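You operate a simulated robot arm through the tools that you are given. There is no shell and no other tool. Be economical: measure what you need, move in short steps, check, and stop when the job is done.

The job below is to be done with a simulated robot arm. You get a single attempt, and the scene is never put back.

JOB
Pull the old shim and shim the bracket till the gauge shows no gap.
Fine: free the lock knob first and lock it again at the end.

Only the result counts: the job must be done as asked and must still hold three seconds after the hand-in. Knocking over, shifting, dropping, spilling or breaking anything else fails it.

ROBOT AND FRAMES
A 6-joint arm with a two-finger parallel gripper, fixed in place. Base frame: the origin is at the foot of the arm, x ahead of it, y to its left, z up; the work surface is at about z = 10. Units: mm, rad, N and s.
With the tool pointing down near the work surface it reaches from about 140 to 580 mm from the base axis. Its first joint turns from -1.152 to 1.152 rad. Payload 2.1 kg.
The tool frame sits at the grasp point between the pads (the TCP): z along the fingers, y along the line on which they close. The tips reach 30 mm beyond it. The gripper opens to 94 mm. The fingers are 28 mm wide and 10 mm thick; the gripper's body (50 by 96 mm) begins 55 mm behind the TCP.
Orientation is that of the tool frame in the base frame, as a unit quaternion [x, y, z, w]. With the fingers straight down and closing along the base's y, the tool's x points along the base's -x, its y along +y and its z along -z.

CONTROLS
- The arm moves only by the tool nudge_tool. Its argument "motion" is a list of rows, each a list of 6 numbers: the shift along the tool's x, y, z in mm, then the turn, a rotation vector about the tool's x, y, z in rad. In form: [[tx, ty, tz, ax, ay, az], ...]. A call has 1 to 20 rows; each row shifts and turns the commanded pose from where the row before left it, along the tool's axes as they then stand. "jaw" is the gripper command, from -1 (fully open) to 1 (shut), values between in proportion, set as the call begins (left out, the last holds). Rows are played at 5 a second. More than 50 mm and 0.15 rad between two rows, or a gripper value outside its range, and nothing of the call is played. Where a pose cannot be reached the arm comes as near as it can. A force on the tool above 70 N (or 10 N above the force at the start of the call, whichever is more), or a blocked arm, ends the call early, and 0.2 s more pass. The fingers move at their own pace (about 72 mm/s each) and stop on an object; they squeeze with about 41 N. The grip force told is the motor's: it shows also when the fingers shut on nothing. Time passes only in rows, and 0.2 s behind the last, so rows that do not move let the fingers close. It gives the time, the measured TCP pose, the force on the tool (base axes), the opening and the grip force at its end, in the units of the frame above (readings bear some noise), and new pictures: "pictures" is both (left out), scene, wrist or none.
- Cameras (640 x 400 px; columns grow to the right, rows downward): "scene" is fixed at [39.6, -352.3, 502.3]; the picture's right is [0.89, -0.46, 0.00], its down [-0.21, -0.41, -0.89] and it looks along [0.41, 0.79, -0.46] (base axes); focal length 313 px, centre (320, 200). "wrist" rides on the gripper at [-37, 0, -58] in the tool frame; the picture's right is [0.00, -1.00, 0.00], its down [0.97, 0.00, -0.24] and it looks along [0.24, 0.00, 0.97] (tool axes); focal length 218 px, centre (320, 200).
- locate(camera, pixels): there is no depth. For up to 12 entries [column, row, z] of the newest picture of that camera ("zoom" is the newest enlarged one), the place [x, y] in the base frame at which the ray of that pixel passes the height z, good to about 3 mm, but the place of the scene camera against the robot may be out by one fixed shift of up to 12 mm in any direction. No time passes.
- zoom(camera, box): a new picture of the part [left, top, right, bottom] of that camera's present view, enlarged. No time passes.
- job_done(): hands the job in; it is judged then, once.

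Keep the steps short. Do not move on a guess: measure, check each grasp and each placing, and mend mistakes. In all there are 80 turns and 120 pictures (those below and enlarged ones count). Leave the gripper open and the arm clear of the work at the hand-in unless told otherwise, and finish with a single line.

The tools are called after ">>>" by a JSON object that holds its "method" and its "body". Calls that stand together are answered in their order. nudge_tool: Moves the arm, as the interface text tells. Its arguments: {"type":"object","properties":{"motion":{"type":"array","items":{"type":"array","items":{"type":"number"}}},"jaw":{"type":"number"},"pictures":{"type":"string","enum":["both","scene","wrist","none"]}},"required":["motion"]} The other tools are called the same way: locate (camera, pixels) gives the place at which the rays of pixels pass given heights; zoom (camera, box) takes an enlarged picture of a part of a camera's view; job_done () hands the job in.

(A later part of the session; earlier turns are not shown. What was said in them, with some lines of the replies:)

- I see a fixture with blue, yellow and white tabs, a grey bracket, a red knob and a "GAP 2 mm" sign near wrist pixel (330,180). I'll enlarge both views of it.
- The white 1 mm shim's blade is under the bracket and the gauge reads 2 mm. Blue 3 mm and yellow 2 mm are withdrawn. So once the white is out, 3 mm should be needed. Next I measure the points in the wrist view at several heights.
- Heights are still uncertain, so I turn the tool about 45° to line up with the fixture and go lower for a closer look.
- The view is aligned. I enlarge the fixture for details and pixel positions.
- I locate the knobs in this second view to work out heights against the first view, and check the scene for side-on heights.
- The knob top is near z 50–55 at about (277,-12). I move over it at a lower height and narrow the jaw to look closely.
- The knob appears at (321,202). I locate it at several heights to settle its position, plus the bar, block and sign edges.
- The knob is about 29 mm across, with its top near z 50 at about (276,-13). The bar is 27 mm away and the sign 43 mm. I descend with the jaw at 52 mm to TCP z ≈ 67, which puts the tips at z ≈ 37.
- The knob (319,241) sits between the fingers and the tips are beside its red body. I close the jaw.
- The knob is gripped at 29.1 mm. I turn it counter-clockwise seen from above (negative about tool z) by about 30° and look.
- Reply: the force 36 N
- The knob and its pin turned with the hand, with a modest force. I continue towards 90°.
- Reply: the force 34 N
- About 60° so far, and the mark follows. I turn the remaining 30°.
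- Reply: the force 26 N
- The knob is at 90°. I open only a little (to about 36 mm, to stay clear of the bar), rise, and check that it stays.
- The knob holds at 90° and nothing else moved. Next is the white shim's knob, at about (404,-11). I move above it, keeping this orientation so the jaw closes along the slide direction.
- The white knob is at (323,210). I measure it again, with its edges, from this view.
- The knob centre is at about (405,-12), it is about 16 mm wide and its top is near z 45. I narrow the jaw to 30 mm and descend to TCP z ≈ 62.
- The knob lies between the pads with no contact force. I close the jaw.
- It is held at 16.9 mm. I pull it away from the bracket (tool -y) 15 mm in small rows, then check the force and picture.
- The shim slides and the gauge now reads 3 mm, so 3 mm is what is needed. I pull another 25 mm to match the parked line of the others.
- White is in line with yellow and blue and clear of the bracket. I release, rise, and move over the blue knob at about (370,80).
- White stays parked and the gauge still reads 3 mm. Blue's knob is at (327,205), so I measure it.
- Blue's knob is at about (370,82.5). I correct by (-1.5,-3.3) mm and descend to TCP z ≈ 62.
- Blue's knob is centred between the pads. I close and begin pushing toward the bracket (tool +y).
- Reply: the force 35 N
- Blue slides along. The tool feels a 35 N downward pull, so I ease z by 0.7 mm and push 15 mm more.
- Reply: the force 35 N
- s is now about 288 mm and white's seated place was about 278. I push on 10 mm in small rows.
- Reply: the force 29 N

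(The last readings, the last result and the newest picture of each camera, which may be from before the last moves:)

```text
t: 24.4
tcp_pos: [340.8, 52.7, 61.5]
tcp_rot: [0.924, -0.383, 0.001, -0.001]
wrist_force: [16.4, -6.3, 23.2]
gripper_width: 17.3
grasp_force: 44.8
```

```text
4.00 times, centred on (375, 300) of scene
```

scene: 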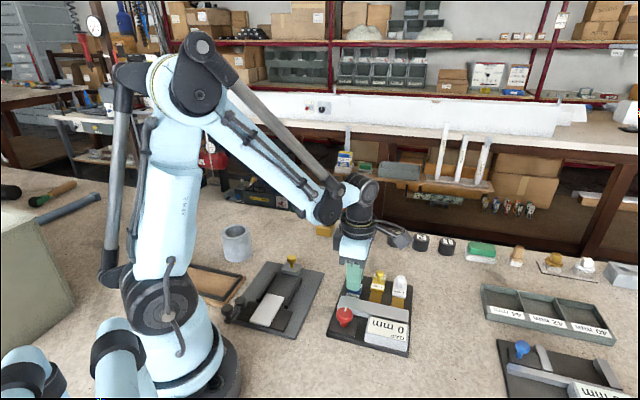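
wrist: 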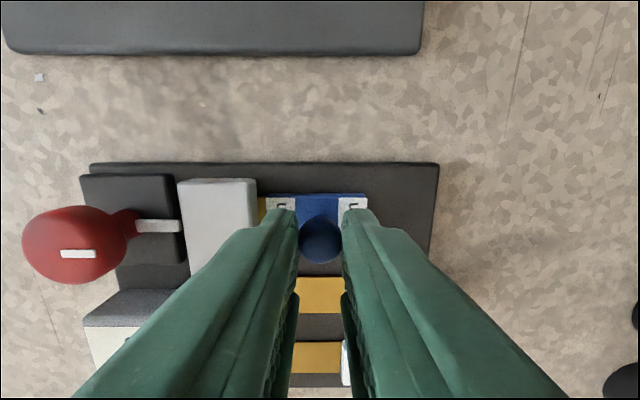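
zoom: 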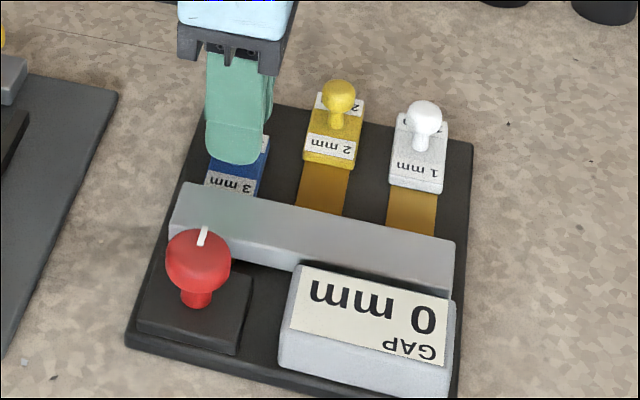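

The gauge reads 0 mm and blue is at white's old seated depth. I push 1 mm more for margin, then release and rise.

>>> {"method": "nudge_tool", "body": {"motion": [[0, 1, 0, 0, 0, 0], [0, 0, 0, 0, 0, 0]], "pictures": "none"}}

>>> {"method": "nudge_tool", "body": {"motion": [[0, 0, 0, 0, 0, 0], [0, 0, 0, 0, 0, 0], [0, 0, -25, 0, 0, 0], [0, 0, -25, 0, 0, 0], [0, 0, -30, 0, 0, 0], [0, 0, 0, 0, 0, 0]], "jaw": 0.36, "pictures": "both"}}

>>> {"method": "zoom", "body": {"camera": "scene", "box": [320, 250, 430, 350]}}

```text
t: 25.0
tcp_pos: [340.5, 51.4, 62.0]
tcp_rot: [0.924, -0.382, 0.003, -0.003]
wrist_force: [22.1, 1.1, 20.0]
gripper_width: 16.9
grasp_force: 45.6
```

```text
t: 26.4
tcp_pos: [339.9, 50.1, 142.6]
tcp_rot: [0.924, -0.383, 0.0, 0.0]
wrist_force: [-0.6, 0.0, -0.2]
gripper_width: 30.1
grasp_force: 0.1
```

scene: 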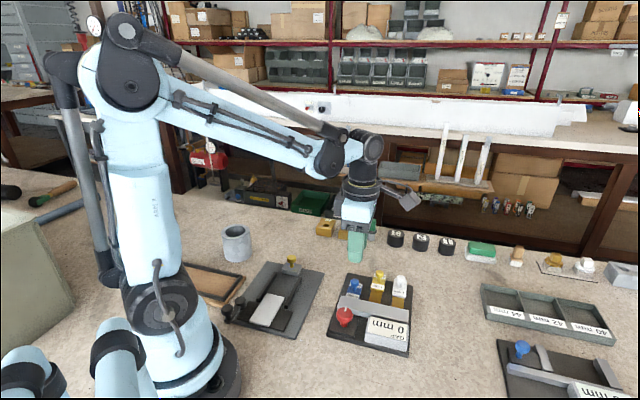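
wrist: 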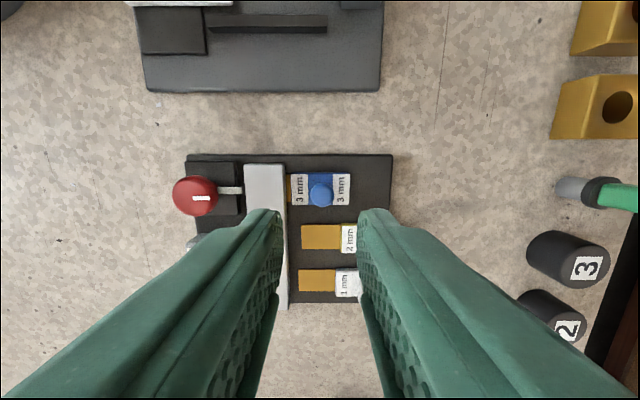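

```text
4.00 times, centred on (375, 300) of scene
```

zoom: 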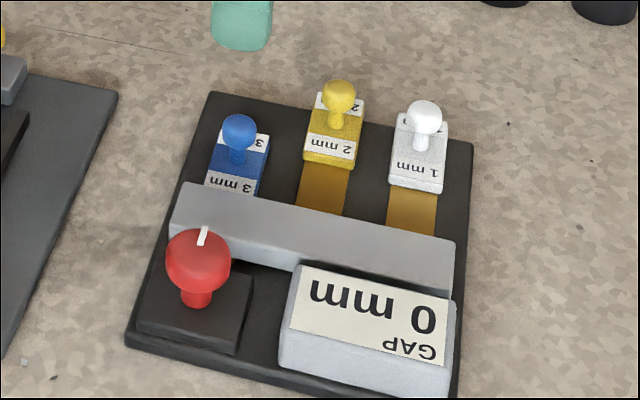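

The gauge reads 0 mm with blue seated. I go back over the lock knob at (276,-13), with the jaw at 37 mm as when I left it.

>>> {"method": "nudge_tool", "body": {"motion": [[0, 30, 0, 0, 0, 0], [0, 30, 0, 0, 0, 0], [-0.4, 30, 0, 0, 0, 0], [0, 0, 25, 0, 0, 0], [0, 0, 25, 0, 0, 0], [0, 0, 0, 0, 0, 0]], "jaw": 0.22, "pictures": "both"}}

```text
t: 27.8
tcp_pos: [275.6, -13.0, 92.1]
tcp_rot: [0.924, -0.382, 0.001, 0.0]
wrist_force: [0.1, -0.2, 0.6]
gripper_width: 36.7
grasp_force: 0.1
```

scene: 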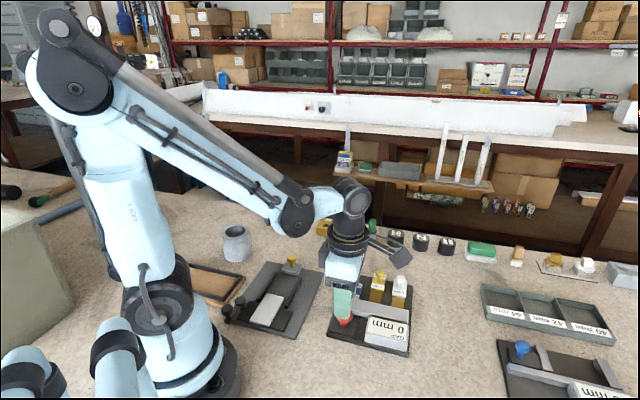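
wrist: 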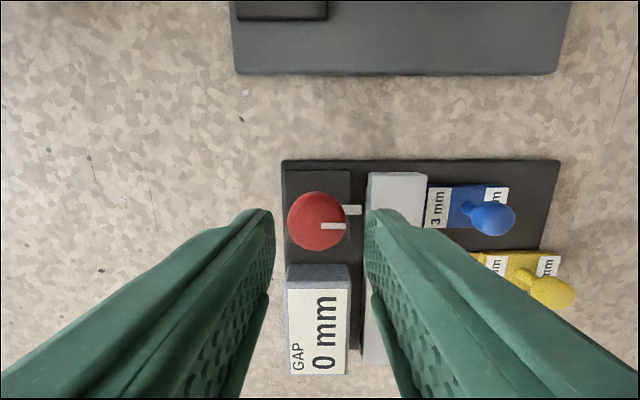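

The knob is centred at (318,221) between the tips (275 and 363). I descend 25 mm to the earlier grip height and close.

>>> {"method": "nudge_tool", "body": {"motion": [[0, 0, 10, 0, 0, 0], [0, 0, 10, 0, 0, 0], [0, 0, 5, 0, 0, 0], [0, 0, 0, 0, 0, 0]], "pictures": "none"}}

>>> {"method": "nudge_tool", "body": {"motion": [[0, 0, 0, 0, 0, 0], [0, 0, 0, 0, 0, 0], [0, 0, 0, 0, 0, 0]], "jaw": 1, "pictures": "wrist"}}

```text
t: 28.8
tcp_pos: [275.7, -11.6, 66.8]
tcp_rot: [0.924, -0.382, 0.001, -0.001]
wrist_force: [-0.7, 0.4, 0.3]
gripper_width: 36.8
grasp_force: 0.0
```

```text
t: 29.6
tcp_pos: [274.2, -13.3, 67.5]
tcp_rot: [0.923, -0.384, -0.001, 0.004]
wrist_force: [-20.8, -23.3, -6.2]
gripper_width: 29.4
grasp_force: 44.6
```

wrist: 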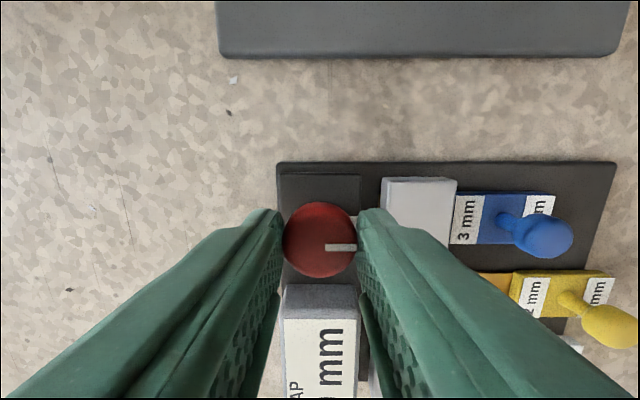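

The knob is gripped, with about 30 N of sideways force from a small offset. I ease 1 mm along tool +y and turn clockwise in steps, about 45° first.

>>> {"method": "nudge_tool", "body": {"motion": [[0, 1, 0, 0, 0, 0], [0, 0, 0, 0, 0, 0.11], [0, 0, 0, 0, 0, 0.11], [0, 0, 0, 0, 0, 0.11], [0, 0, 0, 0, 0, 0.11], [0, 0, 0, 0, 0, 0.11], [0, 0, 0, 0, 0, 0.11], [0, 0, 0, 0, 0, 0.11], [0, 0, 0, 0, 0, 0]], "pictures": "wrist"}}

```text
t: 31.6
tcp_pos: [274.4, -14.2, 66.5]
tcp_rot: [0.712, -0.702, 0.001, 0.001]
wrist_force: [-12.2, -19.2, -7.5]
gripper_width: 29.3
grasp_force: 45.4
```

wrist: 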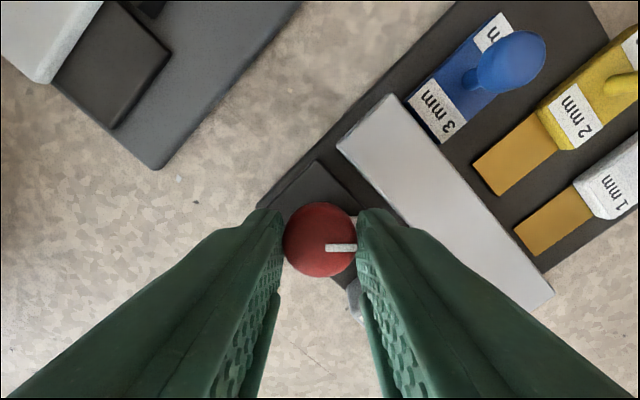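

The knob follows. I turn the remaining ~45°.

>>> {"method": "nudge_tool", "body": {"motion": [[0, 0, 0, 0, 0, 0.11], [0, 0, 0, 0, 0, 0.11], [0, 0, 0, 0, 0, 0.11], [0, 0, 0, 0, 0, 0.11], [0, 0, 0, 0, 0, 0.11], [0, 0, 0, 0, 0, 0.11], [0, 0, 0, 0, 0, 0.11], [0, 0, 0, 0, 0, 0.06], [0, 0, 0, 0, 0, 0]], "pictures": "both"}}

>>> {"method": "zoom", "body": {"camera": "scene", "box": [320, 250, 430, 350]}}

```text
t: 33.6
tcp_pos: [274.6, -12.4, 67.6]
tcp_rot: [-0.368, 0.93, -0.001, -0.001]
wrist_force: [-7.7, -14.5, -3.8]
gripper_width: 29.3
grasp_force: 44.6
```

scene: 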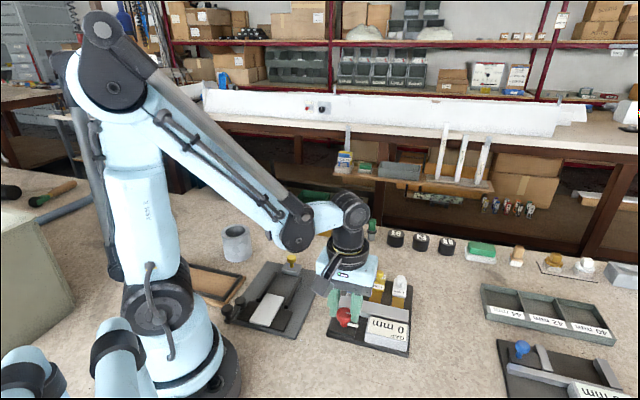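
wrist: 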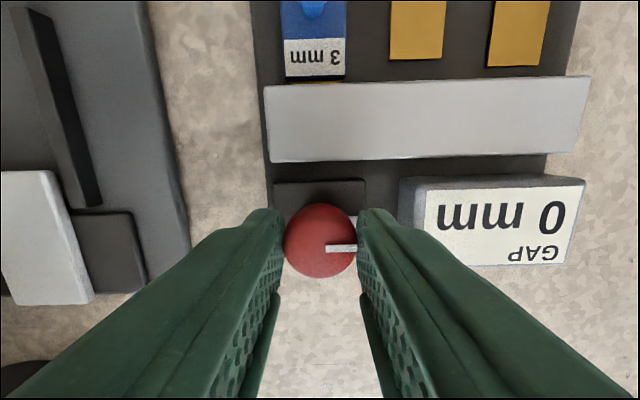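

```text
4.00 times, centred on (375, 300) of scene
```

zoom: 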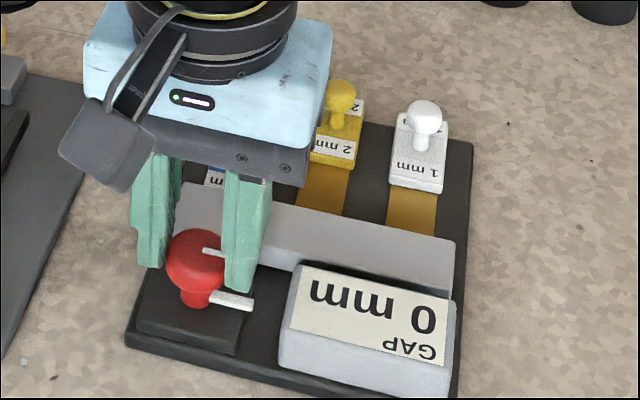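

The knob is back at its starting (locked) direction and the gauge reads 0 mm. I open, rise clear, and check.

>>> {"method": "nudge_tool", "body": {"motion": [[0, 0, 0, 0, 0, 0], [0, 0, 0, 0, 0, 0], [0, 0, 0, 0, 0, 0], [0, 0, -25, 0, 0, 0], [0, 0, -30, 0, 0, 0], [0, 0, -35, 0, 0, 0], [-25, 0, -25, 0, 0, 0], [0, 0, 0, 0, 0, 0]], "jaw": -0.1, "pictures": "both"}}

>>> {"method": "zoom", "body": {"camera": "scene", "box": [320, 250, 430, 350]}}

>>> {"method": "zoom", "body": {"camera": "wrist", "box": [250, 85, 430, 265]}}

```text
t: 35.4
tcp_pos: [292.7, 3.4, 182.3]
tcp_rot: [-0.369, 0.929, 0.001, 0.001]
wrist_force: [0.7, 0.0, 0.5]
gripper_width: 51.7
grasp_force: 0.0
```

scene: 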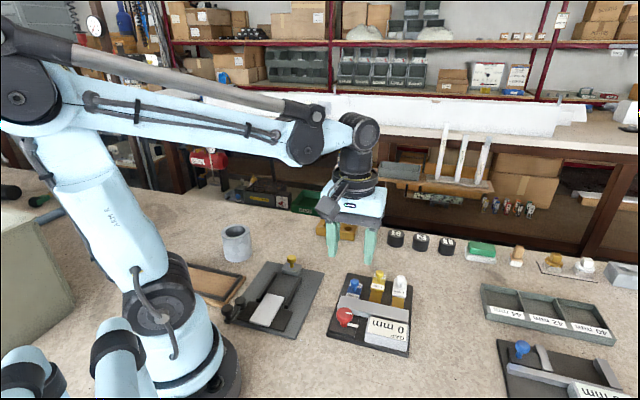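
wrist: 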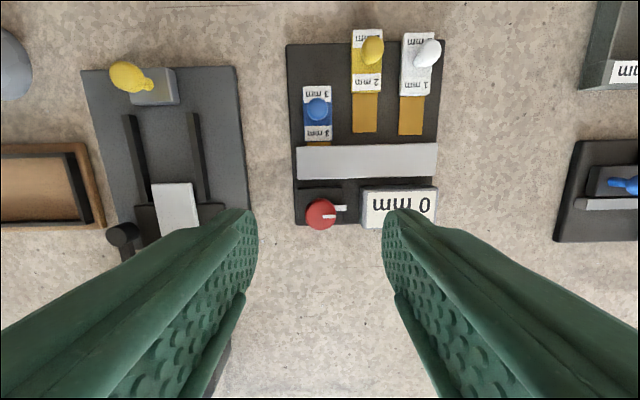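

```text
4.00 times, centred on (375, 300) of scene
```

zoom: 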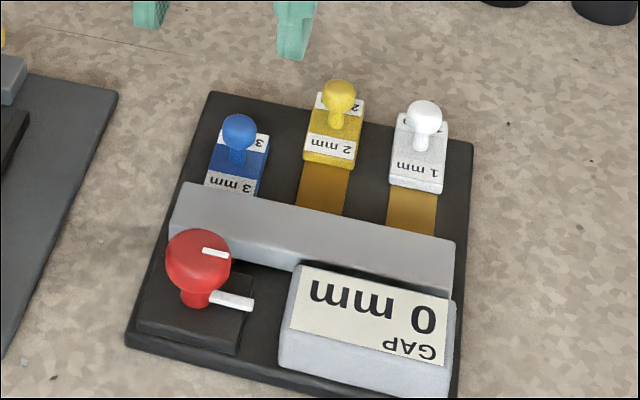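

```text
2.22 times, centred on (340, 175) of wrist
```

zoom: 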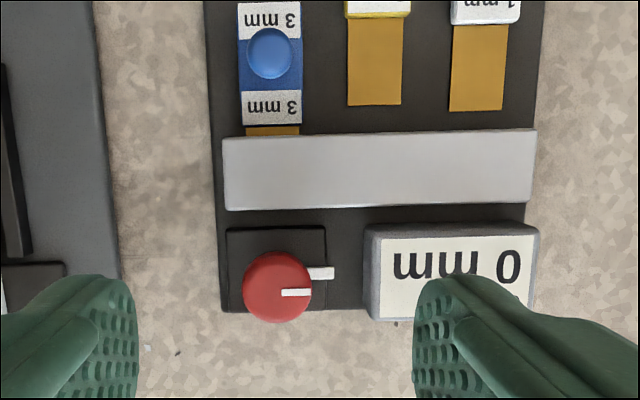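

Gauge 0 mm, blue seated, white withdrawn, knob mark parallel to the bar as at the start. I open the gripper fully and rise a little more, then hand in.

>>> {"method": "nudge_tool", "body": {"motion": [[0, 0, -25, 0, 0, 0], [0, 0, -25, 0, 0, 0], [0, 0, 0, 0, 0, 0], [0, 0, 0, 0, 0, 0], [0, 0, 0, 0, 0, 0]], "jaw": -1, "pictures": "scene"}}

>>> {"method": "zoom", "body": {"camera": "scene", "box": [320, 250, 430, 350]}}

```text
t: 36.6
tcp_pos: [293.4, 4.1, 232.5]
tcp_rot: [-0.37, 0.929, 0.001, 0.0]
wrist_force: [0.1, -0.5, 0.7]
gripper_width: 93.9
grasp_force: 0.0
```

scene: 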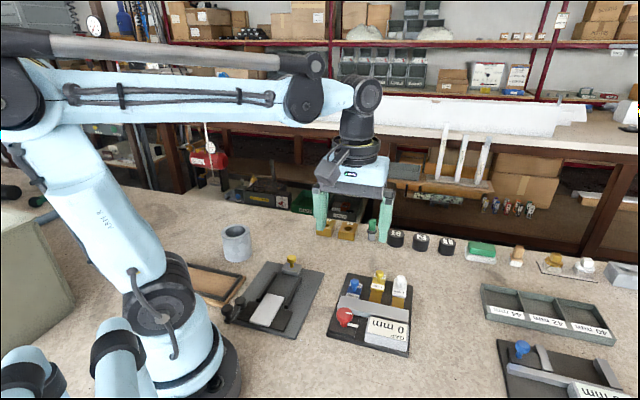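

```text
4.00 times, centred on (375, 300) of scene
```

zoom: 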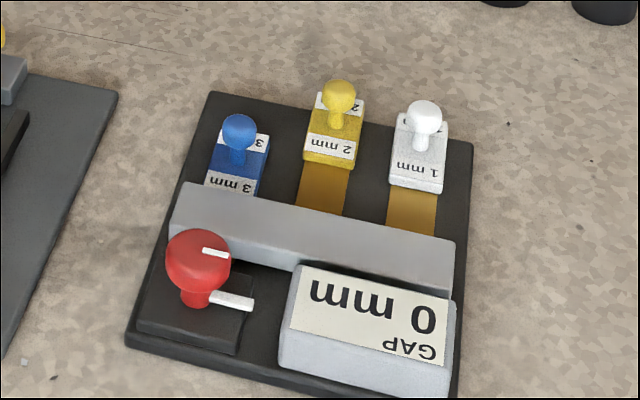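

Everything is steady, the gripper is open and the arm is clear, so I hand the job in.

>>> {"method": "job_done", "body": {}}

```text
The job is handed in.
```

The job is handed in: I freed the lock knob, pulled the old 1 mm shim, slid in the 3 mm shim until the gauge read 0 mm, and turned the knob back to its starting (locked) position.
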